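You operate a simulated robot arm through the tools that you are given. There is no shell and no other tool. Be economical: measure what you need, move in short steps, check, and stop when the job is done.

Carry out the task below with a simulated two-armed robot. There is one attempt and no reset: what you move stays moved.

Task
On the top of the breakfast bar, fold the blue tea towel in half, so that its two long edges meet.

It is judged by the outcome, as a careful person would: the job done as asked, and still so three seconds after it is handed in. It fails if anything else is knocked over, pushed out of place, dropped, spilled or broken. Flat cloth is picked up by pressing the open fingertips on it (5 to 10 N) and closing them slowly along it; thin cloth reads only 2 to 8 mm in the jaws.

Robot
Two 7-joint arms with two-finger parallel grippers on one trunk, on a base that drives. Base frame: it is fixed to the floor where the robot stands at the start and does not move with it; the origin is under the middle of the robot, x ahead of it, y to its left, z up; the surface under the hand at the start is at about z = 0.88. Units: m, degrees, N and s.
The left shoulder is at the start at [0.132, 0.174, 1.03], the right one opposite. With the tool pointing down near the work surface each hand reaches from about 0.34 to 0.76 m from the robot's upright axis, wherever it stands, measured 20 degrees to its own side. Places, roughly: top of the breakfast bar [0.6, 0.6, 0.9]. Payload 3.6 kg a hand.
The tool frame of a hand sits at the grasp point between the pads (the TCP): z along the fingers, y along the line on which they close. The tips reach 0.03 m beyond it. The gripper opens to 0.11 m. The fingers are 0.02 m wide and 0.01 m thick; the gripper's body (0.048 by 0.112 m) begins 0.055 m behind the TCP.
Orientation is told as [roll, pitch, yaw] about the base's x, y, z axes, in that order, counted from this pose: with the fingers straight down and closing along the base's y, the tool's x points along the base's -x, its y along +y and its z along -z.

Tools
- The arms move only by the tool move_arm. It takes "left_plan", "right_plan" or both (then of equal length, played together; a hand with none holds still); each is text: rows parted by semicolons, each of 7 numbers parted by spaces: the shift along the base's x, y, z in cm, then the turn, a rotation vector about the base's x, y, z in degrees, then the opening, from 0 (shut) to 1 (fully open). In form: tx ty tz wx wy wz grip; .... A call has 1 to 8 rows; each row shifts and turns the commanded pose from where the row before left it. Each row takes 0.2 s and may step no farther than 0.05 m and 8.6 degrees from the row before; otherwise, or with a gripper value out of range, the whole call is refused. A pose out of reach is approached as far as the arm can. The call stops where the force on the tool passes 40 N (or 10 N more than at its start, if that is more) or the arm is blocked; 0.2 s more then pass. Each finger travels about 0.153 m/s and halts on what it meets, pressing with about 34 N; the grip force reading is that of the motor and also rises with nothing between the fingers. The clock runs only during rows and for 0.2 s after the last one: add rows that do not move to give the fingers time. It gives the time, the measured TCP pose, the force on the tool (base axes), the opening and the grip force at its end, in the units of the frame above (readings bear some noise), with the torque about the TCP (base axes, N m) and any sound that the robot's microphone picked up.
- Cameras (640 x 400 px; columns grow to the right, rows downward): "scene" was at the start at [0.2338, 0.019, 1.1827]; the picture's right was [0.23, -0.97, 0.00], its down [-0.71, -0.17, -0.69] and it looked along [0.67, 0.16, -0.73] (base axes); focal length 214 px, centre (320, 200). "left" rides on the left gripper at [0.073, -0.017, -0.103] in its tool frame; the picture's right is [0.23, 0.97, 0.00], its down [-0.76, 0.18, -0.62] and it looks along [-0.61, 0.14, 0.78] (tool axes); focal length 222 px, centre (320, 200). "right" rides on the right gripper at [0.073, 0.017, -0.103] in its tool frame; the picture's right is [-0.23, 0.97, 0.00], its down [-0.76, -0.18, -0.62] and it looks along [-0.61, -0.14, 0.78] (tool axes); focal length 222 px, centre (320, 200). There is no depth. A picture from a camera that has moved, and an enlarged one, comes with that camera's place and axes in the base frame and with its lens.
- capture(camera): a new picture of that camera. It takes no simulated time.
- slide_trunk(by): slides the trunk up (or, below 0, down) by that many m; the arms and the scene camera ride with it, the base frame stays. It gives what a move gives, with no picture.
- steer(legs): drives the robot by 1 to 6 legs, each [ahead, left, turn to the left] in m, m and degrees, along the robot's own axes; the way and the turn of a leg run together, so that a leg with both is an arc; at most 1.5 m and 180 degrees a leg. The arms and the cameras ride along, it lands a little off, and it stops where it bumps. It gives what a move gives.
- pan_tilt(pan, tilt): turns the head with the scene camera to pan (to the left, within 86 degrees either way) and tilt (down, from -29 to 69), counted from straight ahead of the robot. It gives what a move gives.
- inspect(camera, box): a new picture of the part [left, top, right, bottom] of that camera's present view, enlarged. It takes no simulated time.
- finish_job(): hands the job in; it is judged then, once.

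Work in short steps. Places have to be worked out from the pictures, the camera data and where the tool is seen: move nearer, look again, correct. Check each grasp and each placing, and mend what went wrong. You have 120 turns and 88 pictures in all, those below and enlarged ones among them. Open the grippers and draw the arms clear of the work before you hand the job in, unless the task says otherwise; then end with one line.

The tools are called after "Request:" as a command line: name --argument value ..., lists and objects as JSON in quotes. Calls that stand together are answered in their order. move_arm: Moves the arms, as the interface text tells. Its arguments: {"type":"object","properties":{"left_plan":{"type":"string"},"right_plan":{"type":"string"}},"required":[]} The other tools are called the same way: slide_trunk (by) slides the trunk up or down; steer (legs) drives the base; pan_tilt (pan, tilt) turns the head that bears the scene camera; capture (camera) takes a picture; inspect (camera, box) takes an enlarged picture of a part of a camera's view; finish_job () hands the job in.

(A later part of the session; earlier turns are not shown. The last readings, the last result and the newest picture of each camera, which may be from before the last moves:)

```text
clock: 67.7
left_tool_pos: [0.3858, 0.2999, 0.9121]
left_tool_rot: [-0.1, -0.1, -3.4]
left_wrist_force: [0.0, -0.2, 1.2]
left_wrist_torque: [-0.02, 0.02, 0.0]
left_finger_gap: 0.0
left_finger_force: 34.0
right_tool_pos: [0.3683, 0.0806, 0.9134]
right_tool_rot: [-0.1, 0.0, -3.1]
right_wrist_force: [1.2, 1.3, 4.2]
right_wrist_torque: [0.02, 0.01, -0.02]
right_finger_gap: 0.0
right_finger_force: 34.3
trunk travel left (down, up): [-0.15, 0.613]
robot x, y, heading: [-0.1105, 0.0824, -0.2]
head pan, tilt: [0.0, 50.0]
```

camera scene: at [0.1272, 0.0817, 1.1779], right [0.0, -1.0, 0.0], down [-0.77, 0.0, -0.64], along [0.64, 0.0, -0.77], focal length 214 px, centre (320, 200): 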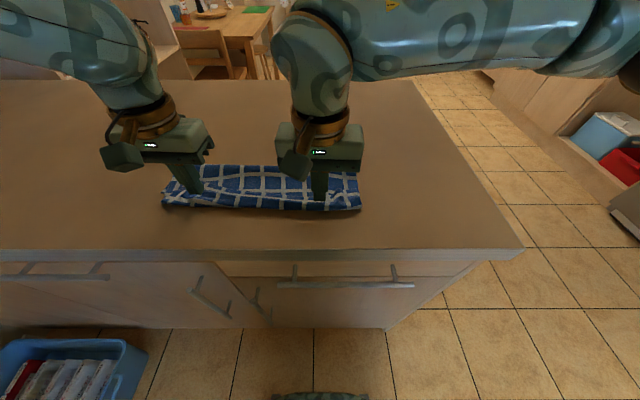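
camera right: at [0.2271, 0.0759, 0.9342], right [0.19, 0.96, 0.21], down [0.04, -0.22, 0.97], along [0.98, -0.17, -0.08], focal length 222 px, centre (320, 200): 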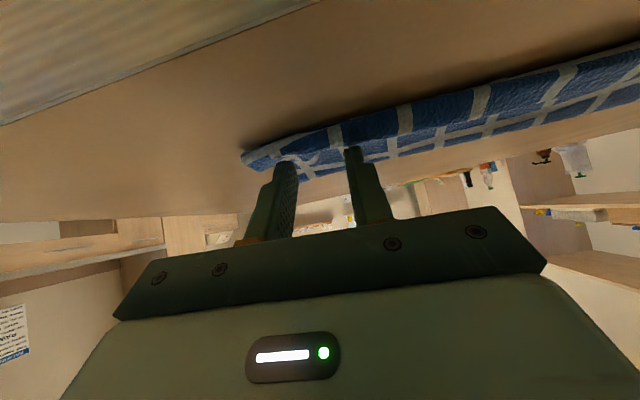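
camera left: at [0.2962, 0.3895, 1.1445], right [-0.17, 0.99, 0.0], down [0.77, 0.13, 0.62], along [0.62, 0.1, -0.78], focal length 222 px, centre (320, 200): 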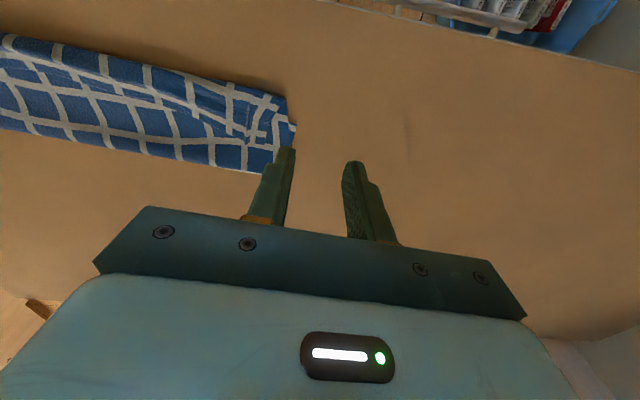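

Contact is light. I drag both tips 4 cm toward -x and look.

Request:
move_arm --left_plan "0 0 -0.1 0 0 0 0;-0.8 0 0 0 0 0 0;-0.8 0 0 0 0 0 0;-0.8 0 0 0 0 0 0;-0.8 0 0 0 0 0 0;-0.8 0 0 0 0 0 0" --right_plan "0 0 0 0 0 0 0;-0.8 0 0 0 0 0 0;-0.8 0 0 0 0 0 0;-0.8 0 0 0 0 0 0;-0.8 0 0 0 0 0 0;-0.8 0 0 0 0 0 0"

Request:
inspect --camera "scene" --box '[150, 150, 374, 250]'

Request:
capture --camera "left"

```text
clock: 69.1
left_tool_pos: [0.3462, 0.3012, 0.9139]
left_tool_rot: [-0.1, -0.1, -3.4]
left_wrist_force: [1.1, 0.0, 5.0]
left_wrist_torque: [-0.06, -0.02, 0.0]
left_finger_gap: 0.0003
left_finger_force: 34.2
right_tool_pos: [0.3267, 0.0814, 0.9137]
right_tool_rot: [0.0, 0.1, -3.1]
right_wrist_force: [0.6, 1.0, 4.6]
right_wrist_torque: [0.0, -0.01, -0.03]
right_finger_gap: 0.0001
right_finger_force: 34.2
trunk travel left (down, up): [-0.15, 0.613]
robot x, y, heading: [-0.1041, 0.0827, 0.3]
head pan, tilt: [0.0, 50.0]
```

```text
2.86 times, centred on (262, 200) of scene
camera zoom: at [0.1267, 0.0816, 1.1781], right [0.0, -1.0, 0.0], down [-0.77, 0.0, -0.64], along [0.64, 0.0, -0.77], focal length 613 px, centre (486, 200)
```

zoom: 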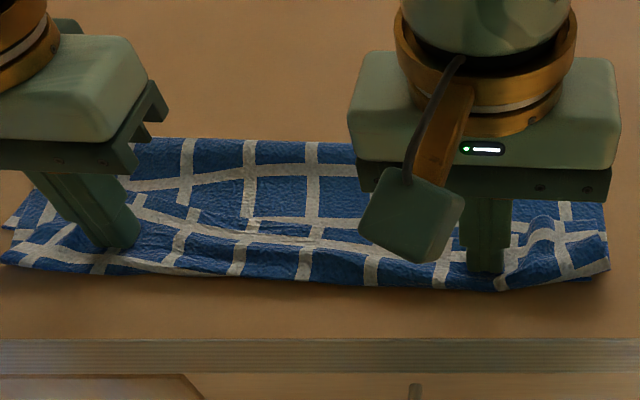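

```text
32 pictures are left
camera left: at [0.2724, 0.2875, 1.015], right [-0.17, 0.99, 0.0], down [0.77, 0.13, 0.62], along [0.62, 0.1, -0.78], focal length 222 px, centre (320, 200)
```

left: 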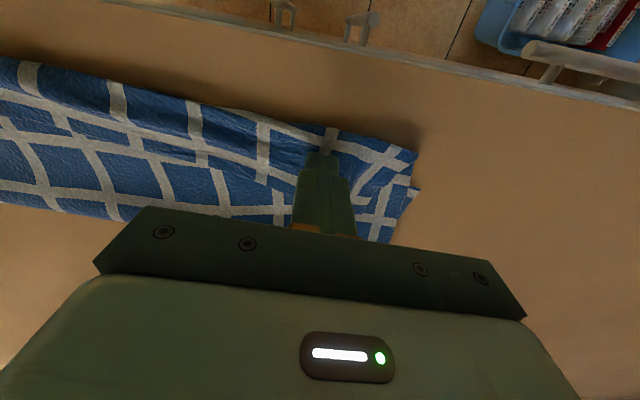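

Dragging moved the whole stack, so I stop that. A better method is to unfold it, then pinch the towel on its centre line at both ends and lift it like a tent, so both long edges hang together, and lay it down. First I raise the hands and look for the puckers to grab for unfolding.

Request:
move_arm --left_plan "0 0 2 0 0 0 0;0 3 4 0 0 0 0.2;0 3 4 0 0 0 0.3" --right_plan "0 0 2 0 0 0 0;0 -3 4 0 0 0 0.2;0 -3 4 0 0 0 0.3"

Request:
inspect --camera "scene" --box '[140, 150, 380, 240]'

Request:
capture --camera "left"

Request:
capture --camera "right"

```text
clock: 69.9
left_tool_pos: [0.3438, 0.3612, 1.013]
left_tool_rot: [-0.2, -0.2, -3.5]
left_wrist_force: [0.7, 0.2, 0.2]
left_wrist_torque: [0.01, 0.0, -0.02]
left_finger_gap: 0.0329
left_finger_force: 0.0
right_tool_pos: [0.3267, 0.0202, 1.0119]
right_tool_rot: [0.0, 0.0, -3.1]
right_wrist_force: [0.2, 1.1, 0.3]
right_wrist_torque: [0.0, 0.04, 0.02]
right_finger_gap: 0.033
right_finger_force: 0.1
trunk travel left (down, up): [-0.15, 0.613]
robot x, y, heading: [-0.1075, 0.0829, -0.0]
head pan, tilt: [0.0, 50.0]
```

```text
2.67 times, centred on (260, 195) of scene
camera zoom: at [0.1262, 0.0814, 1.1782], right [0.0, -1.0, 0.0], down [-0.77, 0.0, -0.64], along [0.64, 0.0, -0.77], focal length 572 px, centre (480, 213)
```

zoom: 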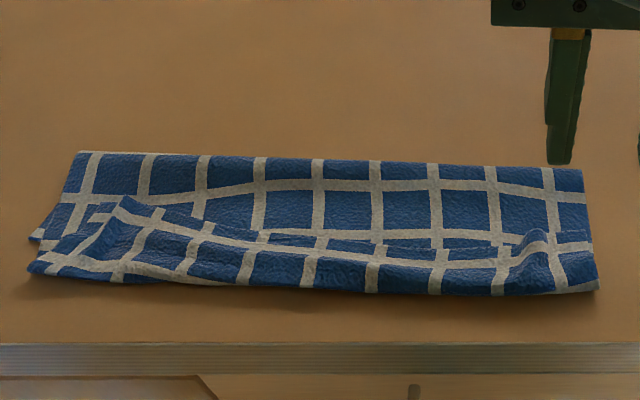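

```text
30 pictures are left
camera left: at [0.2714, 0.3478, 1.1158], right [-0.17, 0.99, 0.0], down [0.77, 0.13, 0.62], along [0.62, 0.1, -0.78], focal length 222 px, centre (320, 200)
```

left: 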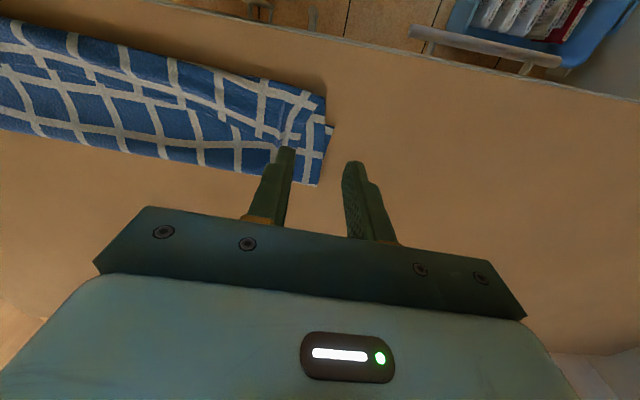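

```text
29 pictures are left
camera right: at [0.2552, 0.0421, 1.1158], right [0.28, 0.96, 0.0], down [0.75, -0.22, 0.62], along [0.6, -0.17, -0.78], focal length 222 px, centre (320, 200)
```

right: 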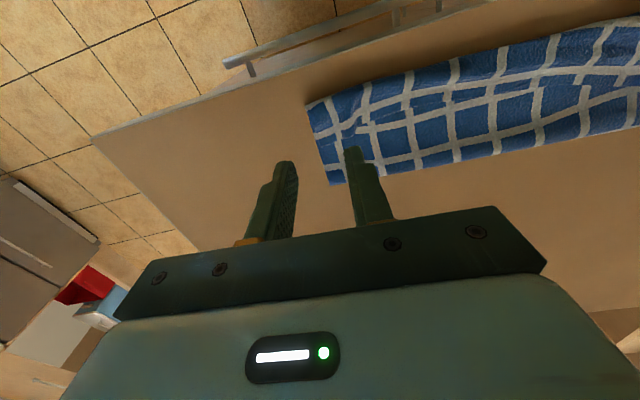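

Puckers still stand on the flap at about (0.331,0.050) on the right and (0.354,0.303) on the left. I straddle them with open fingers from just above.

Request:
move_arm --left_plan "0.5 -3 -2 0 0 0 0.3;0.5 -2.8 -2 0 0 0 0.3;0 0 -2.5 0 0 0 0.3;0 0 -2.0 0 0 0 0.3;0 0 0 0 0 0 0.3" --right_plan "0.2 1.5 -2 0 0 0 0.3;0.2 1.5 -2 0 0 0 0.3;0 0 -2.5 0 0 0 0.3;0 0 -1.8 0 0 0 0.3;0 0 0 0 0 0 0.3"

Request:
inspect --camera "left" --box '[200, 60, 440, 210]'

Request:
inspect --camera "right" --box '[200, 60, 440, 210]'

```text
clock: 71.1
left_tool_pos: [0.3543, 0.3009, 0.9279]
left_tool_rot: [-0.1, -0.1, -3.4]
left_wrist_force: [-0.7, -0.5, -0.6]
left_wrist_torque: [-0.01, 0.03, 0.0]
left_finger_gap: 0.0328
left_finger_force: 0.1
right_tool_pos: [0.3312, 0.0511, 0.9302]
right_tool_rot: [0.0, 0.0, -3.1]
right_wrist_force: [-0.3, -0.1, 0.4]
right_wrist_torque: [-0.03, 0.01, 0.0]
right_finger_gap: 0.0327
right_finger_force: 0.1
trunk travel left (down, up): [-0.15, 0.613]
robot x, y, heading: [-0.1045, 0.0833, -0.1]
head pan, tilt: [0.0, 50.0]
```

```text
2.67 times, centred on (320, 135) of left
camera zoom: at [0.2818, 0.2887, 1.0304], right [-0.17, 0.99, 0.0], down [0.77, 0.13, 0.62], along [0.62, 0.1, -0.78], focal length 592 px, centre (320, 373)
```

zoom: 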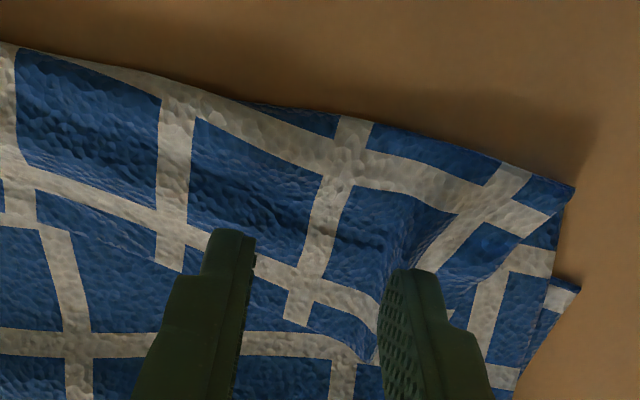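

```text
2.67 times, centred on (320, 135) of right
camera zoom: at [0.2604, 0.0725, 1.0335], right [0.28, 0.96, 0.0], down [0.75, -0.22, 0.62], along [0.6, -0.17, -0.78], focal length 592 px, centre (320, 373)
```

zoom: 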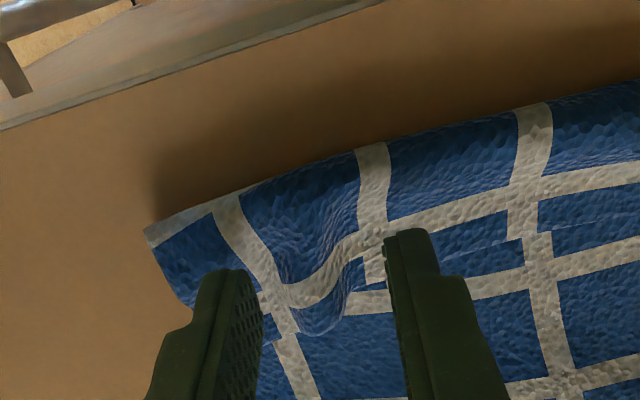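

The right hand straddles its pucker; the left pucker is 1.5 cm further to +y. I shift both slightly toward the flap edge (+x), lower to just above the layer beneath, and close.

Request:
move_arm --left_plan "0.8 1.5 0 0 0 0 0.35;0 0 -0.7 0 0 0 0.35;0 0 -0.5 0 0 0 0.3;0 0 0 0 0 0 0.22;0 0 0 0 0 0 0.14;0 0 0 0 0 0 0.06;0 0 0 0 0 0 0;0 0 0 0 0 0 0" --right_plan "0.8 -0.1 0 0 0 0 0.35;0 0 -0.8 0 0 0 0.35;0 0 -0.6 0 0 0 0.3;0 0 0 0 0 0 0.22;0 0 0 0 0 0 0.14;0 0 0 0 0 0 0.06;0 0 0 0 0 0 0;0 0 0 0 0 0 0"

Request:
move_arm --left_plan "0 0 1.5 0 0 0 0;0 0 1.5 0 0 0 0;0 0 1.5 0 0 0 0;0 0 1.5 0 0 0 0" --right_plan "0 0 1.5 0 0 0 0;0 0 1.5 0 0 0 0;0 0 1.5 0 0 0 0;0 0 1.5 0 0 0 0"

Request:
capture --camera "scene"

```text
clock: 72.9
left_tool_pos: [0.3625, 0.3175, 0.9157]
left_tool_rot: [0.0, -0.2, -3.4]
left_wrist_force: [-0.2, 0.4, 0.1]
left_wrist_torque: [-0.04, 0.0, 0.01]
left_finger_gap: 0.002
left_finger_force: 34.9
right_tool_pos: [0.3407, 0.0503, 0.9154]
right_tool_rot: [0.0, -0.1, -3.1]
right_wrist_force: [-0.4, -0.6, 0.8]
right_wrist_torque: [0.0, 0.0, 0.01]
right_finger_gap: 0.0025
right_finger_force: 33.9
trunk travel left (down, up): [-0.15, 0.613]
robot x, y, heading: [-0.1094, 0.0842, -0.2]
head pan, tilt: [0.0, 50.0]
```

```text
clock: 73.9
left_tool_pos: [0.3641, 0.3175, 0.9743]
left_tool_rot: [-0.1, -0.1, -3.4]
left_wrist_force: [0.0, -0.4, -0.6]
left_wrist_torque: [0.0, -0.02, 0.01]
left_finger_gap: 0.0018
left_finger_force: 34.3
right_tool_pos: [0.3396, 0.0522, 0.9776]
right_tool_rot: [0.0, 0.0, -3.1]
right_wrist_force: [0.2, 0.0, 0.7]
right_wrist_torque: [0.04, 0.02, 0.0]
right_finger_gap: 0.0025
right_finger_force: 34.4
trunk travel left (down, up): [-0.15, 0.613]
robot x, y, heading: [-0.106, 0.0809, 0.3]
head pan, tilt: [0.0, 50.0]
```

```text
26 pictures are left
camera scene: at [0.1268, 0.0817, 1.178], right [0.0, -1.0, 0.0], down [-0.77, 0.0, -0.64], along [0.64, 0.0, -0.77], focal length 214 px, centre (320, 200)
```

scene: 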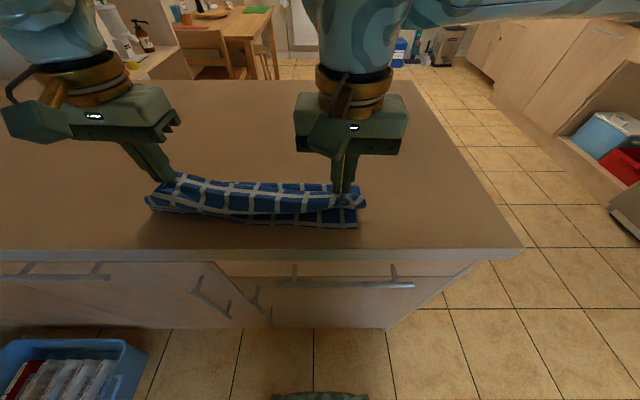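

Both hands hold only the flap. I unfold by carrying it up and +x, driving forward 0.10 on the way.

Request:
move_arm --left_plan "1 0 1.5 0 0 0 0;1.5 0 1.5 0 0 0 0;2 0 1.5 0 0 0 0;2 0 0.5 0 0 0 0" --right_plan "1 0 1.5 0 0 0 0;1.5 0 1.5 0 0 0 0;2 0 1.5 0 0 0 0;2 0 0.5 0 0 0 0"

Request:
steer --legs '[[0.1, 0, 0]]'

Request:
move_arm --left_plan "1.5 0 -1 0 0 0 0;1.5 0 -1.2 0 0 0 0;1.2 0 -1.5 0 0 0 0;1 0 -1.8 0 0 0 0;0.6 0 -1.8 0 0 0 0;0.3 0 -1.8 0 0 0 0;0 0 0 0 0 0 0" --right_plan "1.5 0 -1 0 0 0 0;1.5 0 -1.2 0 0 0 0;1.2 0 -1.5 0 0 0 0;1 0 -1.8 0 0 0 0;0.6 0 -1.8 0 0 0 0;0.3 0 -1.8 0 0 0 0;0 0 0 0 0 0 0"

Request:
capture --camera "scene"

```text
clock: 74.9
left_tool_pos: [0.4283, 0.3186, 1.0245]
left_tool_rot: [-0.2, 0.0, -3.4]
left_wrist_force: [-0.1, -0.5, -0.3]
left_wrist_torque: [-0.01, -0.02, -0.03]
left_finger_gap: 0.002
left_finger_force: 33.9
right_tool_pos: [0.4067, 0.0517, 1.0263]
right_tool_rot: [0.0, 0.0, -3.2]
right_wrist_force: [0.1, -0.1, 0.4]
right_wrist_torque: [0.04, 0.01, 0.02]
right_finger_gap: 0.0022
right_finger_force: 33.9
trunk travel left (down, up): [-0.15, 0.613]
robot x, y, heading: [-0.102, 0.0795, 0.3]
head pan, tilt: [0.0, 50.0]
```

```text
clock: 76.0
left_tool_pos: [0.5301, 0.3179, 1.0253]
left_tool_rot: [-0.1, -0.1, -3.5]
left_wrist_force: [-0.3, 0.2, -0.4]
left_wrist_torque: [-0.01, 0.01, -0.04]
left_finger_gap: 0.002
left_finger_force: 34.4
right_tool_pos: [0.5078, 0.0504, 1.0255]
right_tool_rot: [0.0, 0.1, -3.1]
right_wrist_force: [-1.0, 0.7, -0.9]
right_wrist_torque: [0.04, 0.02, 0.02]
right_finger_gap: 0.0024
right_finger_force: 33.9
trunk travel left (down, up): [-0.15, 0.613]
robot x, y, heading: [-0.0039, 0.081, -0.1]
head pan, tilt: [0.0, 50.0]
```

```text
clock: 77.6
left_tool_pos: [0.5892, 0.3173, 0.9337]
left_tool_rot: [-0.1, -0.1, -3.4]
left_wrist_force: [-0.3, -0.4, -0.4]
left_wrist_torque: [-0.03, -0.02, -0.01]
left_finger_gap: 0.0021
left_finger_force: 33.9
right_tool_pos: [0.5658, 0.0522, 0.9343]
right_tool_rot: [0.1, 0.0, -3.2]
right_wrist_force: [0.5, 0.0, -0.1]
right_wrist_torque: [0.01, 0.0, -0.03]
right_finger_gap: 0.0023
right_finger_force: 33.9
trunk travel left (down, up): [-0.15, 0.613]
robot x, y, heading: [-0.0047, 0.0811, -0.1]
head pan, tilt: [0.0, 50.0]
```

```text
25 pictures are left
camera scene: at [0.2274, 0.0817, 1.1781], right [0.0, -1.0, 0.0], down [-0.77, 0.0, -0.64], along [0.64, 0.0, -0.77], focal length 214 px, centre (320, 200)
```

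scene: 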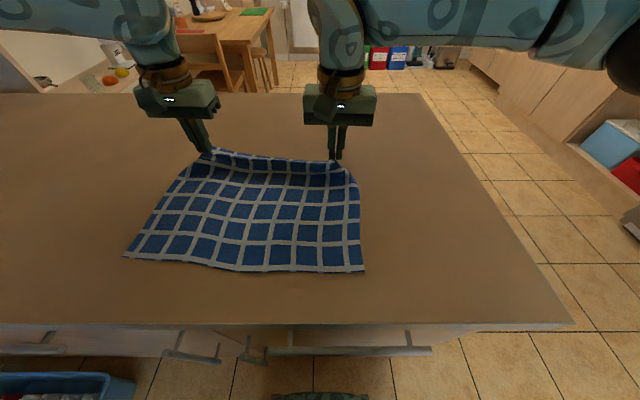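

The towel is unfolded. I pull it taut by 1.5 cm, lower to the surface, and open the fingers while pressing lightly to spread the puckers.

Request:
move_arm --left_plan "0.8 0 -0.8 0 0 0 0;0.7 0 -0.8 0 0 0 0;0 0 -0.65 0 0 0 0;0 0 0 0 0 0 0.05;0 0 0 0 0 0 0.1;0 0 0 0 0 0 0.17;0 0 0 0 0 0 0.24;0 0 0 0 0 0 0.31" --right_plan "0.8 0 -0.8 0 0 0 0;0.7 0 -0.8 0 0 0 0;0 0 -0.7 0 0 0 0;0 0 0 0 0 0 0.05;0 0 0 0 0 0 0.1;0 0 0 0 0 0 0.17;0 0 0 0 0 0 0.24;0 0 0 0 0 0 0.31"

Request:
move_arm --left_plan "0 0 0 0 0 0 0.38;0 0 0 0 0 0 0.45;0 0 2 0 0 0 0.45;0 2 3 0 0 0 0.4;0 3 3 0 0 0 0.4" --right_plan "0 0 0 0 0 0 0.38;0 0 0 0 0 0 0.45;0 0 2 0 0 0 0.45;0 -2 3 0 0 0 0.4;0 -3 3 0 0 0 0.4"

Request:
capture --camera "scene"

```text
clock: 79.4
left_tool_pos: [0.6048, 0.3174, 0.9114]
left_tool_rot: [-0.1, 0.0, -3.5]
left_wrist_force: [-0.2, -0.1, 1.8]
left_wrist_torque: [0.02, 0.0, 0.0]
left_finger_gap: 0.0338
left_finger_force: 0.1
right_tool_pos: [0.5823, 0.0519, 0.9131]
right_tool_rot: [0.0, 0.0, -3.1]
right_wrist_force: [-0.3, 0.0, 0.0]
right_wrist_torque: [-0.03, 0.02, -0.02]
right_finger_gap: 0.034
right_finger_force: 0.1
trunk travel left (down, up): [-0.15, 0.613]
robot x, y, heading: [-0.0061, 0.0815, 0.1]
head pan, tilt: [0.0, 50.0]
```

```text
clock: 80.6
left_tool_pos: [0.6034, 0.3668, 0.9933]
left_tool_rot: [-0.1, -0.1, -3.4]
left_wrist_force: [0.0, 0.4, -0.1]
left_wrist_torque: [-0.01, -0.03, 0.02]
left_finger_gap: 0.0441
left_finger_force: 0.1
right_tool_pos: [0.5824, 0.0016, 0.994]
right_tool_rot: [0.0, -0.1, -3.1]
right_wrist_force: [-0.3, -0.3, -0.2]
right_wrist_torque: [0.04, -0.01, 0.0]
right_finger_gap: 0.0438
right_finger_force: 0.2
trunk travel left (down, up): [-0.15, 0.613]
robot x, y, heading: [-0.0047, 0.084, -0.3]
head pan, tilt: [0.0, 50.0]
```

```text
24 pictures are left
camera scene: at [0.2268, 0.0815, 1.1782], right [0.0, -1.0, 0.0], down [-0.77, 0.0, -0.64], along [0.64, 0.0, -0.77], focal length 214 px, centre (320, 200)
```

scene: 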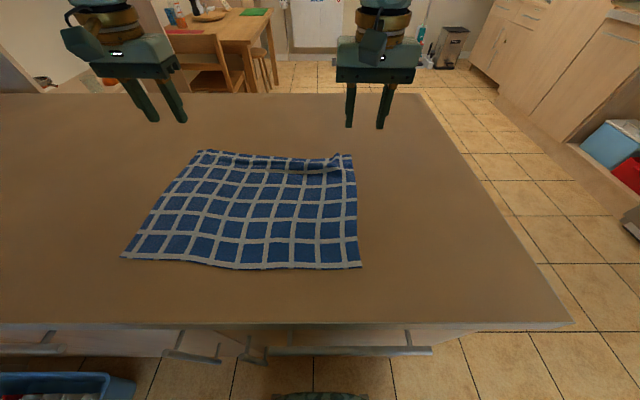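

The towel is flat again: near edge from (0.349,0.023) to (0.364,0.374), far edge from (0.600,0.012) to (0.619,0.35). The mid-line runs from (0.475,0.018) to (0.491,0.36). I turn both hands to close across it, above its two ends.

Request:
move_arm --left_plan "-1.03 -0.29 0 0 0 8.2 0.4;-1.03 -0.29 0 0 0 8.2 0.4;-1.03 -0.29 0 0 0 8.2 0.4;-1.03 -0.29 0 0 0 8.2 0.4;-1.03 -0.29 0 0 0 8.2 0.4;-1.03 -0.29 0 0 0 8.2 0.4" --right_plan "-0.97 0.35 0 0 0 -8.2 0.4;-0.97 0.35 0 0 0 -8.2 0.4;-0.97 0.35 0 0 0 -8.2 0.4;-0.97 0.35 0 0 0 -8.2 0.4;-0.97 0.35 0 0 0 -8.2 0.4;-0.97 0.35 0 0 0 -8.2 0.4"

Request:
move_arm --left_plan "-1.03 -0.29 0 0 0 8.2 0.4;-1.03 -0.29 0 0 0 8.2 0.4;-1.03 -0.29 0 0 0 8.2 0.4;-1.03 -0.29 -2 0 0 8.2 0.4;-1.03 -0.29 -2 0 0 8.2 0.4;0 0 0 0 0 0 0.4" --right_plan "-0.97 0.35 0 0 0 -8.2 0.4;-0.97 0.35 0 0 0 -8.2 0.4;-0.97 0.35 0 0 0 -8.2 0.4;-0.97 0.35 -2 0 0 -8.2 0.4;-0.97 0.35 -2 0 0 -8.2 0.4;0 0 0 0 0 0 0.4"

Request:
capture --camera "left"

Request:
capture --camera "right"

```text
clock: 82.0
left_tool_pos: [0.5432, 0.3514, 0.9919]
left_tool_rot: [-0.1, -0.1, 46.0]
left_wrist_force: [-0.2, -0.1, -0.2]
left_wrist_torque: [0.04, -0.05, -0.02]
left_finger_gap: 0.044
left_finger_force: 0.0
right_tool_pos: [0.5234, 0.0214, 0.9927]
right_tool_rot: [-0.1, 0.0, -52.5]
right_wrist_force: [-0.5, 0.7, -0.6]
right_wrist_torque: [-0.04, -0.01, -0.01]
right_finger_gap: 0.044
right_finger_force: 0.1
trunk travel left (down, up): [-0.15, 0.613]
robot x, y, heading: [-0.0054, 0.0824, 0.2]
head pan, tilt: [0.0, 50.0]
```

```text
clock: 83.4
left_tool_pos: [0.4913, 0.3362, 0.952]
left_tool_rot: [0.0, -0.1, 87.0]
left_wrist_force: [0.2, -0.2, -0.1]
left_wrist_torque: [-0.01, -0.01, -0.02]
left_finger_gap: 0.044
left_finger_force: 0.1
right_tool_pos: [0.4754, 0.0398, 0.9532]
right_tool_rot: [-0.2, 0.0, -93.3]
right_wrist_force: [-0.8, -0.1, -0.7]
right_wrist_torque: [-0.05, 0.03, -0.01]
right_finger_gap: 0.0441
right_finger_force: 0.0
trunk travel left (down, up): [-0.15, 0.613]
robot x, y, heading: [-0.0075, 0.0799, 0.1]
head pan, tilt: [0.0, 50.0]
```

```text
23 pictures are left
camera left: at [0.5049, 0.2627, 1.0535], right [-0.98, -0.17, 0.0], down [-0.14, 0.77, 0.62], along [-0.11, 0.61, -0.78], focal length 222 px, centre (320, 200)
```

left: 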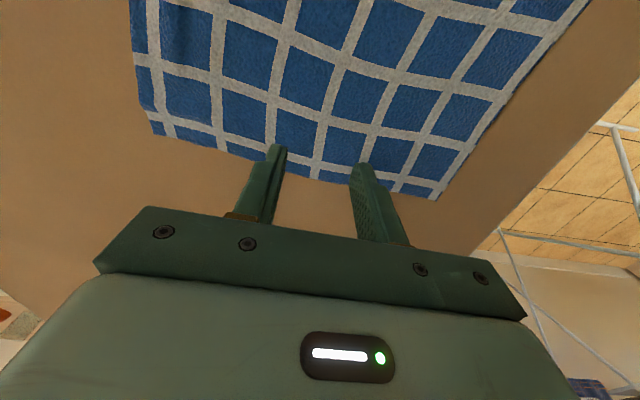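

```text
22 pictures are left
camera right: at [0.496, 0.1112, 1.0557], right [0.96, -0.28, 0.0], down [-0.22, -0.75, 0.62], along [-0.18, -0.6, -0.78], focal length 222 px, centre (320, 200)
```

right: 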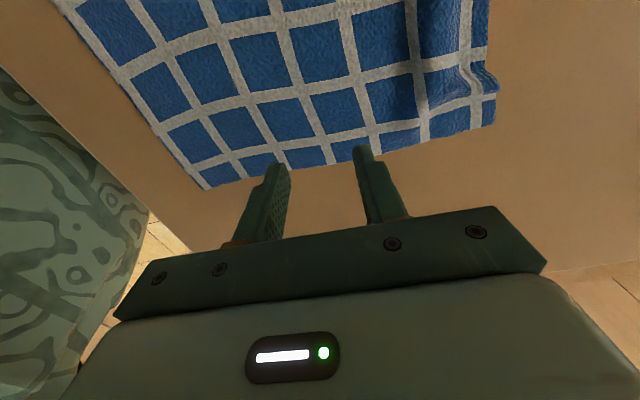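

From the grid lines, the cloth's true middle is at x≈0.497 (left) and 0.487 (right). I shift there and lower to light contact.

Request:
move_arm --left_plan "0.5 0 -1.5 0 0 0 0.4;0 0 -1.5 0 0 0 0.4;0 0 -1.05 0 0 0 0.4;0 0 0 0 0 0 0.4" --right_plan "1.1 0 -1.5 0 0 0 0.4;0 0 -1.5 0 0 0 0.4;0 0 -1.15 0 0 0 0.4;0 0 0 0 0 0 0.4"

```text
clock: 84.4
left_tool_pos: [0.4956, 0.3365, 0.9116]
left_tool_rot: [-0.1, -0.1, 86.9]
left_wrist_force: [0.3, -0.6, 1.5]
left_wrist_torque: [-0.03, 0.02, 0.02]
left_finger_gap: 0.044
left_finger_force: 0.0
right_tool_pos: [0.4856, 0.0391, 0.9115]
right_tool_rot: [0.0, 0.0, -93.4]
right_wrist_force: [0.9, -1.0, 6.0]
right_wrist_torque: [0.0, 0.0, 0.0]
right_finger_gap: 0.0439
right_finger_force: 0.1
trunk travel left (down, up): [-0.15, 0.613]
robot x, y, heading: [-0.0048, 0.0808, 0.1]
head pan, tilt: [0.0, 50.0]
```

I press slightly more (about 7–10 N) and close slowly.

Request:
move_arm --left_plan "0 0 -0.13 0 0 0 0.4;0 0 0 0 0 0 0.35;0 0 0 0 0 0 0.3;0 0 0 0 0 0 0.25;0 0 0 0 0 0 0.2;0 0 0 0 0 0 0.15;0 0 0 0 0 0 0.1;0 0 0 0 0 0 0.05" --right_plan "0 0 -0.06 0 0 0 0.4;0 0 0 0 0 0 0.35;0 0 0 0 0 0 0.3;0 0 0 0 0 0 0.25;0 0 0 0 0 0 0.2;0 0 0 0 0 0 0.15;0 0 0 0 0 0 0.1;0 0 0 0 0 0 0.05"

Request:
move_arm --left_plan "0 0 0 0 0 0 0;0 0 0 0 0 0 0;0 0 0 0 0 0 0" --right_plan "0 0 0 0 0 0 0;0 0 0 0 0 0 0;0 0 0 0 0 0 0"

Request:
capture --camera "left"

Request:
capture --camera "right"

```text
clock: 86.2
left_tool_pos: [0.4945, 0.337, 0.9112]
left_tool_rot: [-0.1, -0.1, 86.8]
left_wrist_force: [-0.4, -0.9, 15.1]
left_wrist_torque: [-0.03, 0.01, -0.02]
left_finger_gap: 0.0045
left_finger_force: 0.1
right_tool_pos: [0.4845, 0.0389, 0.9113]
right_tool_rot: [0.1, 0.0, -93.3]
right_wrist_force: [-0.1, 0.9, 7.3]
right_wrist_torque: [0.0, -0.01, 0.0]
right_finger_gap: 0.0057
right_finger_force: 0.0
trunk travel left (down, up): [-0.15, 0.613]
robot x, y, heading: [-0.0047, 0.0817, 0.2]
head pan, tilt: [0.0, 50.0]
```

```text
clock: 87.0
left_tool_pos: [0.495, 0.3355, 0.9106]
left_tool_rot: [-0.2, -0.1, 86.7]
left_wrist_force: [1.4, -1.0, 16.6]
left_wrist_torque: [0.0, 0.03, -0.03]
left_finger_gap: 0.0022
left_finger_force: 34.5
right_tool_pos: [0.4862, 0.0397, 0.9109]
right_tool_rot: [0.1, 0.0, -93.2]
right_wrist_force: [0.5, 0.6, 6.6]
right_wrist_torque: [0.02, 0.01, 0.0]
right_finger_gap: 0.0021
right_finger_force: 34.0
trunk travel left (down, up): [-0.15, 0.613]
robot x, y, heading: [-0.0063, 0.0805, 0.1]
head pan, tilt: [0.0, 50.0]
```

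```text
21 pictures are left
camera left: at [0.5082, 0.262, 1.0135], right [-0.98, -0.17, 0.0], down [-0.14, 0.77, 0.62], along [-0.1, 0.62, -0.78], focal length 222 px, centre (320, 200)
```

left: 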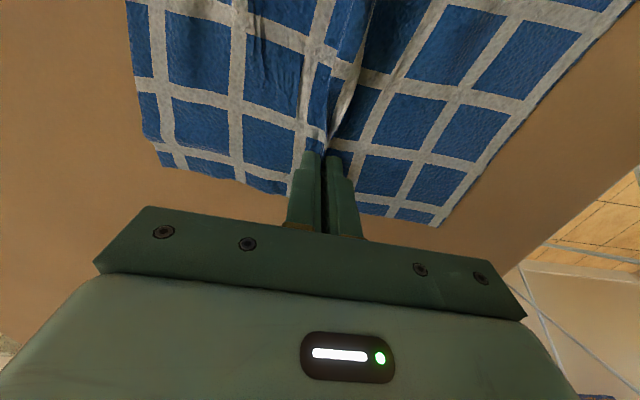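

```text
20 pictures are left
camera right: at [0.506, 0.1107, 1.0147], right [0.96, -0.28, 0.0], down [-0.22, -0.75, 0.62], along [-0.18, -0.6, -0.78], focal length 222 px, centre (320, 200)
```

right: 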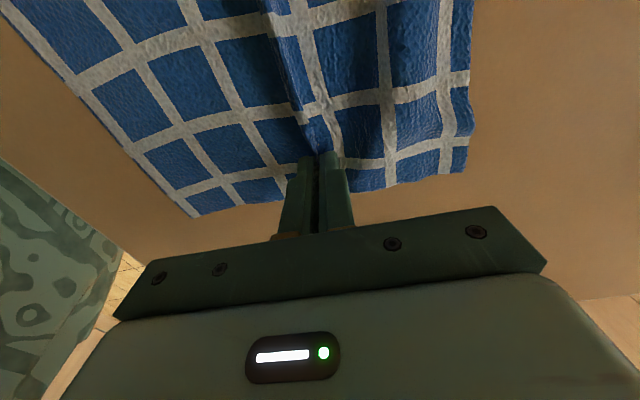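

Both grips read 2 mm with about equal numbers of grid cells on each side. I lift straight up about 12 cm, so both halves hang and the long edges come together.

Request:
move_arm --left_plan "0 0 1.5 0 0 0 0;0 0 1.5 0 0 0 0;0 0 1.5 0 0 0 0;0 0 1.5 0 0 0 0;0 0 1.5 0 0 0 0;0 0 1.5 0 0 0 0;0 0 1.5 0 0 0 0;0 0 1.5 0 0 0 0" --right_plan "0 0 1.5 0 0 0 0;0 0 1.5 0 0 0 0;0 0 1.5 0 0 0 0;0 0 1.5 0 0 0 0;0 0 1.5 0 0 0 0;0 0 1.5 0 0 0 0;0 0 1.5 0 0 0 0;0 0 1.5 0 0 0 0"

Request:
capture --camera "scene"

Request:
capture --camera "right"

```text
clock: 88.8
left_tool_pos: [0.4954, 0.3354, 1.0302]
left_tool_rot: [-0.2, -0.1, 86.8]
left_wrist_force: [0.2, -0.5, -0.1]
left_wrist_torque: [0.01, 0.02, 0.02]
left_finger_gap: 0.0028
left_finger_force: 34.4
right_tool_pos: [0.4869, 0.0397, 1.0305]
right_tool_rot: [0.0, 0.0, -93.4]
right_wrist_force: [-0.3, 0.1, -0.8]
right_wrist_torque: [0.02, 0.03, -0.01]
right_finger_gap: 0.0021
right_finger_force: 34.1
trunk travel left (down, up): [-0.15, 0.613]
robot x, y, heading: [-0.0054, 0.0751, 0.0]
head pan, tilt: [0.0, 50.0]
```

```text
19 pictures are left
camera scene: at [0.2276, 0.0822, 1.1779], right [0.0, -1.0, 0.0], down [-0.77, 0.0, -0.64], along [0.64, 0.0, -0.77], focal length 214 px, centre (320, 200)
```

scene: 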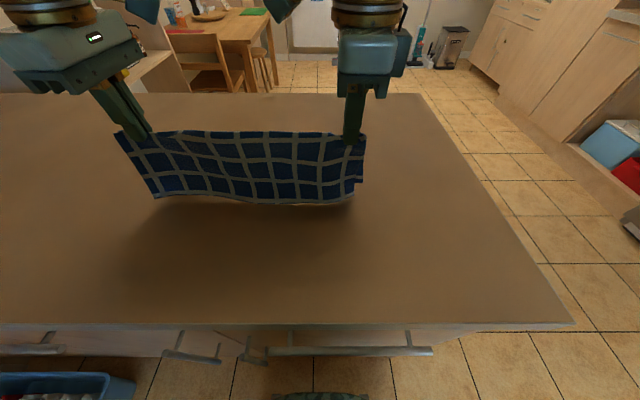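

```text
18 pictures are left
camera right: at [0.5076, 0.1115, 1.1345], right [0.96, -0.28, 0.0], down [-0.22, -0.75, 0.62], along [-0.18, -0.6, -0.78], focal length 222 px, centre (320, 200)
```

right: 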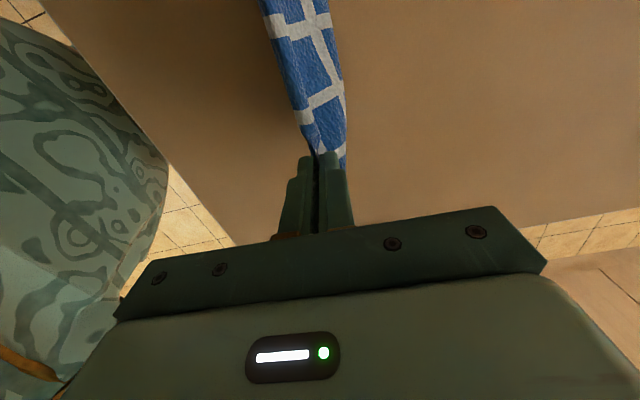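

The towel hangs cleanly folded, with the edges together. Now I lay it down with its edges resting where they are and the fold coming toward me: lower, tilt the fingers forward, and back the base in steps.

Request:
move_arm --left_plan "-0.5 0 -0.8 0 0 0 0;-1.1 0 -0.5 0 -8 0 0;-1.2 0 -0.5 0 -8 0 0" --right_plan "-0.5 0 -0.8 0 0 0 0;-1.1 0 -0.5 0 -8 0 0;-1.2 0 -0.5 0 -8 0 0"

Request:
steer --legs '[[-0.03, 0, 0]]'

Request:
move_arm --left_plan "-0.4 0 -1.1 0 -8 0 0;-0.4 0 -1.2 0 -8 0 0" --right_plan "-0.4 0 -1.1 0 -8 0 0;-0.4 0 -1.2 0 -8 0 0"

Request:
capture --camera "scene"

```text
clock: 89.6
left_tool_pos: [0.4675, 0.335, 1.012]
left_tool_rot: [-16.2, -1.0, 86.9]
left_wrist_force: [0.0, -0.1, 0.7]
left_wrist_torque: [-0.07, 0.03, -0.03]
left_finger_gap: 0.0024
left_finger_force: 33.7
right_tool_pos: [0.4581, 0.0398, 1.012]
right_tool_rot: [16.1, 1.0, -93.2]
right_wrist_force: [-0.2, 0.5, 0.0]
right_wrist_torque: [0.01, 0.03, 0.03]
right_finger_gap: 0.0026
right_finger_force: 34.1
trunk travel left (down, up): [-0.15, 0.613]
robot x, y, heading: [-0.0041, 0.0806, 0.1]
head pan, tilt: [0.0, 50.0]
```

```text
clock: 90.5
left_tool_pos: [0.4366, 0.3359, 1.013]
left_tool_rot: [-16.3, -1.0, 87.0]
left_wrist_force: [0.2, -0.3, -0.4]
left_wrist_torque: [-0.02, 0.02, 0.03]
left_finger_gap: 0.0023
left_finger_force: 34.3
right_tool_pos: [0.4255, 0.0389, 1.0135]
right_tool_rot: [16.0, 0.9, -93.1]
right_wrist_force: [0.6, 0.6, 0.2]
right_wrist_torque: [0.01, -0.01, 0.04]
right_finger_gap: 0.0024
right_finger_force: 34.2
trunk travel left (down, up): [-0.15, 0.613]
robot x, y, heading: [-0.0362, 0.0818, 0.0]
head pan, tilt: [0.0, 50.0]
```

```text
clock: 91.0
left_tool_pos: [0.4306, 0.3355, 0.989]
left_tool_rot: [-32.1, -1.7, 87.3]
left_wrist_force: [0.7, 1.2, 0.0]
left_wrist_torque: [-0.03, 0.04, -0.04]
left_finger_gap: 0.0025
left_finger_force: 33.8
right_tool_pos: [0.4192, 0.0398, 0.9898]
right_tool_rot: [32.0, 1.8, -92.8]
right_wrist_force: [-0.3, -0.2, 0.1]
right_wrist_torque: [-0.01, 0.04, 0.0]
right_finger_gap: 0.0022
right_finger_force: 34.2
trunk travel left (down, up): [-0.15, 0.613]
robot x, y, heading: [-0.0367, 0.0805, -0.1]
head pan, tilt: [0.0, 50.0]
```

```text
17 pictures are left
camera scene: at [0.1973, 0.0818, 1.178], right [0.0, -1.0, 0.0], down [-0.77, 0.0, -0.64], along [0.64, 0.0, -0.77], focal length 214 px, centre (320, 200)
```

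scene: 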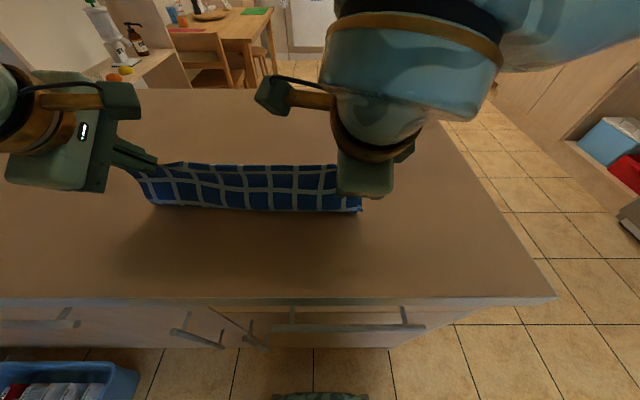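

The bottom edges slid toward me and sit under the tips. I lift back to a free hang, reach forward and tilt further, so I can then descend while sweeping toward -x with the edges trailing at +x.

Request:
move_arm --left_plan "1 0 1.5 0 0 0 0;1.5 0 1.5 0 0 0 0;1.5 0 0.5 0 -8 0 0;1.5 0 0 0 -8 0 0;1.5 0 0 0 0 0 0;0 0 0 0 0 0 0;0 0 0 0 0 0 0" --right_plan "1 0 1.5 0 0 0 0;1.5 0 1.5 0 0 0 0;1.5 0 0.5 0 -8 0 0;1.5 0 0 0 -8 0 0;1.5 0 0 0 0 0 0;0 0 0 0 0 0 0;0 0 0 0 0 0 0"

Request:
capture --camera "scene"

```text
clock: 92.7
left_tool_pos: [0.5027, 0.3511, 1.0486]
left_tool_rot: [-47.9, -2.4, 87.8]
left_wrist_force: [-0.9, -20.0, -2.1]
left_wrist_torque: [-0.37, 0.09, -0.38]
left_finger_gap: 0.0025
left_finger_force: 33.8
left hand out of reach, approached as far as the arm can: row 4
right_tool_pos: [0.4889, 0.0406, 1.0239]
right_tool_rot: [48.0, 2.5, -92.2]
right_wrist_force: [0.3, 19.5, 1.1]
right_wrist_torque: [0.41, 0.01, 0.43]
right_finger_gap: 0.0019
right_finger_force: 33.8
trunk travel left (down, up): [-0.15, 0.613]
robot x, y, heading: [-0.0346, 0.0814, -0.1]
head pan, tilt: [0.0, 50.0]
```

```text
16 pictures are left
camera scene: at [0.1976, 0.0817, 1.1779], right [0.0, -1.0, 0.0], down [-0.77, 0.0, -0.64], along [0.64, 0.0, -0.77], focal length 214 px, centre (320, 200)
```

scene: 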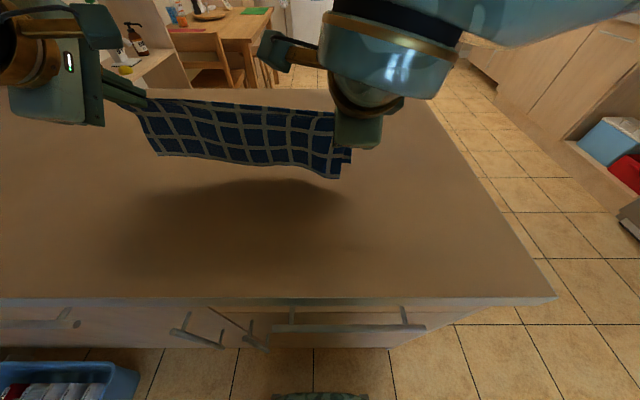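

The left drifted up and outward at its limit, giving 20 N of tension. I ease its tilt to -40° and bring it back level.

Request:
move_arm --left_plan "-0.2 -0.8 -1.0 0 4 0 0;-0.2 -0.8 -1.0 0 4 0 0;0 0 -0.6 0 4 0 0;0 0 0 0 0 0 0"

```text
clock: 93.7
left_tool_pos: [0.4984, 0.3371, 1.0214]
left_tool_rot: [-36.0, -2.0, 87.5]
left_wrist_force: [-0.1, 0.1, 0.1]
left_wrist_torque: [0.0, 0.0, 0.04]
left_finger_gap: 0.0026
left_finger_force: 34.1
right_tool_pos: [0.4894, 0.0413, 1.0251]
right_tool_rot: [47.9, 2.4, -92.3]
right_wrist_force: [-0.4, -0.3, -0.2]
right_wrist_torque: [-0.02, 0.0, -0.03]
right_finger_gap: 0.0022
right_finger_force: 34.0
trunk travel left (down, up): [-0.15, 0.613]
robot x, y, heading: [-0.0374, 0.0798, -0.3]
head pan, tilt: [0.0, 50.0]
```

Both hands are level with no tension. I sweep down and toward -x in one arc so the edges trail behind at +x.

Request:
move_arm --left_plan "-1.8 0 -1.3 0 0 0 0;-2.2 0 -1.4 0 0 0 0;-2.2 0 -1.6 0 0 0 0;-2 0 -1.7 0 0 0 0;-1.4 0 -1.8 0 0 0 0;-0.8 0 -1.5 0 0 0 0;0 0 0 0 0 0 0" --right_plan "-1.8 0 -1.5 0 0 0 0;-2.2 0 -1.5 0 0 0 0;-2.2 0 -1.7 0 0 0 0;-2 0 -1.8 0 0 0 0;-1.6 0 -1.9 0 0 0 0;-1.2 0 -1.6 0 0 0 0;0 0 0 0 0 0 0"

Request:
capture --camera "scene"

```text
clock: 95.1
left_tool_pos: [0.4264, 0.3594, 0.9683]
left_tool_rot: [-35.7, -1.1, 86.8]
left_wrist_force: [-3.1, -24.4, -3.0]
left_wrist_torque: [-0.53, 0.11, -0.44]
left_finger_gap: 0.0025
left_finger_force: 34.2
left hand out of reach, approached as far as the arm can: row 3, 4, 5, 6
right_tool_pos: [0.3806, 0.0444, 0.9273]
right_tool_rot: [48.4, 3.1, -91.0]
right_wrist_force: [2.3, 24.3, 2.2]
right_wrist_torque: [0.46, -0.12, 0.46]
right_finger_gap: 0.0023
right_finger_force: 34.1
trunk travel left (down, up): [-0.15, 0.613]
robot x, y, heading: [-0.0337, 0.0807, -0.2]
head pan, tilt: [0.0, 50.0]
stopped in row 7 (right hand): the force on the tool passed its limit at 41 N (the readings are from after the stop); the commanded pose is now the measured one
```

```text
15 pictures are left
camera scene: at [0.1972, 0.0817, 1.178], right [0.0, -1.0, 0.0], down [-0.77, 0.0, -0.64], along [0.64, 0.0, -0.77], focal length 214 px, centre (320, 200)
```

scene: 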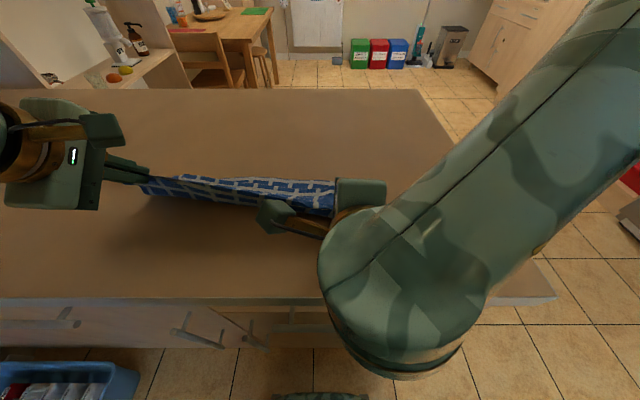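

The left arm hit its limit at this tilt and pulled the cloth diagonal, though the grips still hold. I reduce its tilt to about -12° and bring it down level with the right, relieving the tension.

Request:
move_arm --left_plan "0 -0.8 0 0 6 0 0;-0.4 -0.8 -0.8 0 6 0 0;-0.6 -0.6 -1.0 0 6 0 0;-0.8 0 -1.2 0 6 0 0;0 0 0 0 0 0 0"

Request:
capture --camera "scene"

```text
clock: 96.3
left_tool_pos: [0.4083, 0.3366, 0.9397]
left_tool_rot: [-11.7, -0.1, 86.6]
left_wrist_force: [0.6, -0.5, 0.1]
left_wrist_torque: [-0.01, -0.03, 0.0]
left_finger_gap: 0.0025
left_finger_force: 34.1
right_tool_pos: [0.3805, 0.0423, 0.927]
right_tool_rot: [48.2, 3.0, -91.5]
right_wrist_force: [0.0, -0.3, -0.5]
right_wrist_torque: [0.0, 0.0, 0.02]
right_finger_gap: 0.0022
right_finger_force: 34.2
trunk travel left (down, up): [-0.15, 0.613]
robot x, y, heading: [-0.0362, 0.0836, 0.2]
head pan, tilt: [0.0, 50.0]
```

```text
14 pictures are left
camera scene: at [0.1971, 0.0817, 1.178], right [0.0, -1.0, 0.0], down [-0.77, 0.0, -0.64], along [0.64, 0.0, -0.77], focal length 214 px, centre (320, 200)
```

scene: 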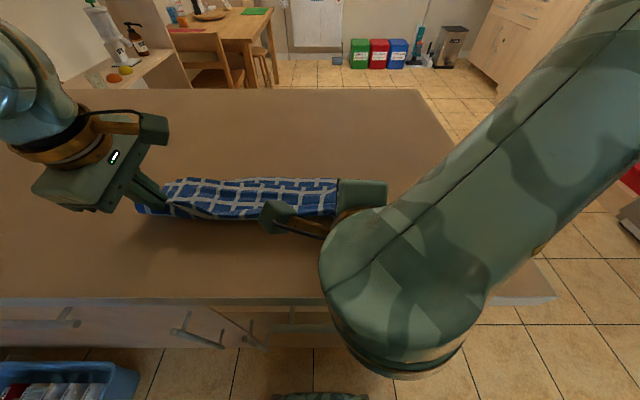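

The cloth now extends from the hands toward +x (far edge about x 0.50). I zoom in to check the left part before setting it down.

Request:
inspect --camera "scene" --box '[110, 150, 350, 250]'

```text
2.67 times, centred on (230, 200) of scene
camera zoom: at [0.1971, 0.0817, 1.178], right [0.0, -1.0, 0.0], down [-0.77, 0.0, -0.64], along [0.64, 0.0, -0.77], focal length 572 px, centre (560, 200)
```

zoom: 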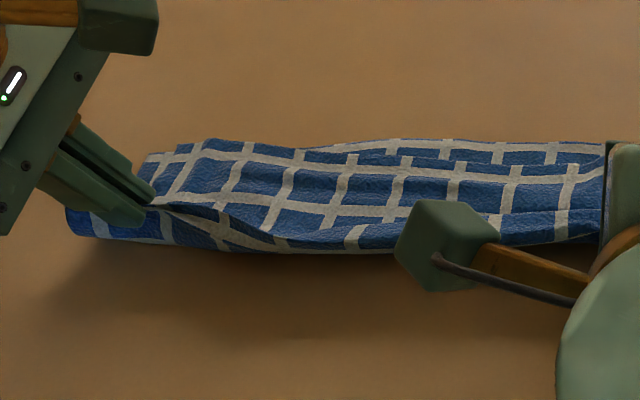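

The two halves lie together with the edges at the far side. I pull 1 cm to straighten, lower both to the surface, and open.

Request:
move_arm --left_plan "-0.5 0 -0.8 0 0 0 0;-0.5 0 -0.8 0 0 0 0;0 0 -0.6 0 0 0 0;0 0 0 0 0 0 0" --right_plan "-0.5 0 -0.6 0 0 0 0;-0.5 0 -0.6 0 0 0 0;0 0 -0.3 0 0 0 0;0 0 0 0 0 0 0"

Request:
move_arm --left_plan "0 0 0 0 0 0 0.06;0 0 0 0 0 0 0.12;0 0 0 0 0 0 0.2;0 0 0 0 0 0 0.28;0 0 0 0 0 0 0.28" --right_plan "0 0 0.1 0 0 0 0.06;0 0 0.2 0 0 0 0.12;0 0 0.2 0 0 0 0.2;0 0 0 0 0 0 0.25;-1 0 0.3 0 0 0 0.25"

Request:
inspect --camera "scene" --box '[110, 150, 350, 250]'

```text
clock: 97.3
left_tool_pos: [0.4001, 0.3385, 0.9168]
left_tool_rot: [-11.7, 0.0, 86.7]
left_wrist_force: [0.1, 0.0, 0.2]
left_wrist_torque: [0.01, -0.05, -0.02]
left_finger_gap: 0.0023
left_finger_force: 34.0
right_tool_pos: [0.3732, 0.0441, 0.913]
right_tool_rot: [48.3, 3.2, -91.9]
right_wrist_force: [0.0, -0.2, 0.8]
right_wrist_torque: [0.01, 0.01, 0.0]
right_finger_gap: 0.0022
right_finger_force: 33.7
trunk travel left (down, up): [-0.15, 0.613]
robot x, y, heading: [-0.0404, 0.0847, 0.1]
head pan, tilt: [0.0, 50.0]
```

```text
clock: 98.5
left_tool_pos: [0.4001, 0.3385, 0.9167]
left_tool_rot: [-11.7, -0.1, 86.7]
left_wrist_force: [0.6, 0.0, 0.0]
left_wrist_torque: [-0.01, 0.03, -0.01]
left_finger_gap: 0.0308
left_finger_force: 0.0
right_tool_pos: [0.3693, 0.0433, 0.9193]
right_tool_rot: [48.2, 2.8, -93.0]
right_wrist_force: [0.1, 0.2, 0.2]
right_wrist_torque: [-0.01, 0.02, 0.0]
right_finger_gap: 0.0274
right_finger_force: 0.1
right hand out of reach, approached as far as the arm can: row 5
trunk travel left (down, up): [-0.15, 0.613]
robot x, y, heading: [-0.0346, 0.0853, -0.1]
head pan, tilt: [0.0, 50.0]
```

```text
2.67 times, centred on (230, 200) of scene
camera zoom: at [0.197, 0.0818, 1.1779], right [0.0, -1.0, 0.0], down [-0.77, 0.0, -0.64], along [0.64, 0.0, -0.77], focal length 572 px, centre (560, 200)
```

zoom: 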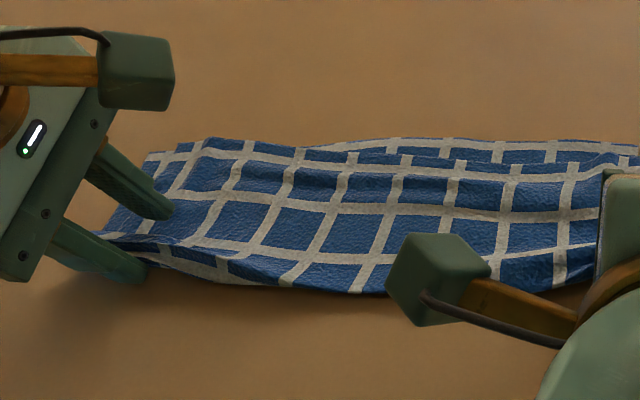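

The towel lies folded. I raise the left straight up, then back the base away so the right's lower finger slides out from under the fold.

Request:
move_arm --left_plan "0 0 1.5 0 0 0 0.3;0 0 2.5 0 0 0 0.3;0 0 3 0 0 0 0.3;0 0 3 0 0 0 0.3"

Request:
steer --legs '[[-0.07, 0, 0]]'

Request:
move_arm --left_plan "0 0 0 0 6 0 0.3;0 0 0 0 6 0 0.3;0 0 0 0 0 0 0.3;0 0 0 0 0 0 0.3;0 0 0 0 0 0 0.3;0 0 0 0 0 0 0.3" --right_plan "0 0 3 0 0 0 0.3;0 -2 3 0 8 0 0.3;0 -2 3 0 8 0 0.3;0 -2 0 0 8 0 0.3;0 -2 0 0 8 0 0.3;0 0 0 0 8 0 0.3"

Request:
capture --camera "scene"

```text
clock: 99.5
left_tool_pos: [0.3998, 0.3377, 1.0161]
left_tool_rot: [-11.8, -0.1, 86.7]
left_wrist_force: [0.0, 0.0, -0.3]
left_wrist_torque: [0.0, 0.03, 0.0]
left_finger_gap: 0.0332
left_finger_force: 0.1
right_tool_pos: [0.3706, 0.0455, 0.92]
right_tool_rot: [48.3, 3.0, -93.0]
right_wrist_force: [-0.3, 0.4, 0.4]
right_wrist_torque: [0.01, -0.02, 0.02]
right_finger_gap: 0.0277
right_finger_force: 0.1
trunk travel left (down, up): [-0.15, 0.613]
robot x, y, heading: [-0.0321, 0.078, -0.0]
head pan, tilt: [0.0, 50.0]
```

```text
clock: 100.5
left_tool_pos: [0.329, 0.3384, 1.0168]
left_tool_rot: [-11.9, -0.1, 86.7]
left_wrist_force: [0.1, -0.2, 0.0]
left_wrist_torque: [0.02, -0.04, -0.04]
left_finger_gap: 0.033
left_finger_force: 0.1
right_tool_pos: [0.2989, 0.0464, 0.9225]
right_tool_rot: [48.3, 3.2, -92.9]
right_wrist_force: [0.0, -0.1, -0.1]
right_wrist_torque: [0.01, -0.02, 0.04]
right_finger_gap: 0.0274
right_finger_force: 0.1
trunk travel left (down, up): [-0.15, 0.613]
robot x, y, heading: [-0.1032, 0.0802, -0.1]
head pan, tilt: [0.0, 50.0]
```

```text
clock: 101.9
left_tool_pos: [0.3305, 0.3392, 1.0164]
left_tool_rot: [0.3, 0.6, 86.8]
left_wrist_force: [-0.1, -0.2, 0.2]
left_wrist_torque: [0.0, -0.03, 0.04]
left_finger_gap: 0.0331
left_finger_force: 0.0
right_tool_pos: [0.3011, -0.0328, 1.0118]
right_tool_rot: [8.1, 0.6, -94.3]
right_wrist_force: [0.2, -0.3, -0.4]
right_wrist_torque: [-0.01, 0.0, -0.01]
right_finger_gap: 0.0331
right_finger_force: 0.1
trunk travel left (down, up): [-0.15, 0.613]
robot x, y, heading: [-0.1038, 0.0825, -0.1]
head pan, tilt: [0.0, 50.0]
```

```text
11 pictures are left
camera scene: at [0.1283, 0.082, 1.1778], right [0.0, -1.0, 0.0], down [-0.77, 0.0, -0.64], along [0.64, 0.0, -0.77], focal length 214 px, centre (320, 200)
```

scene: 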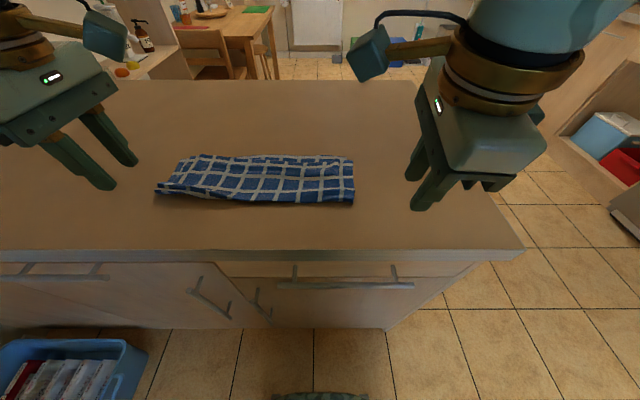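

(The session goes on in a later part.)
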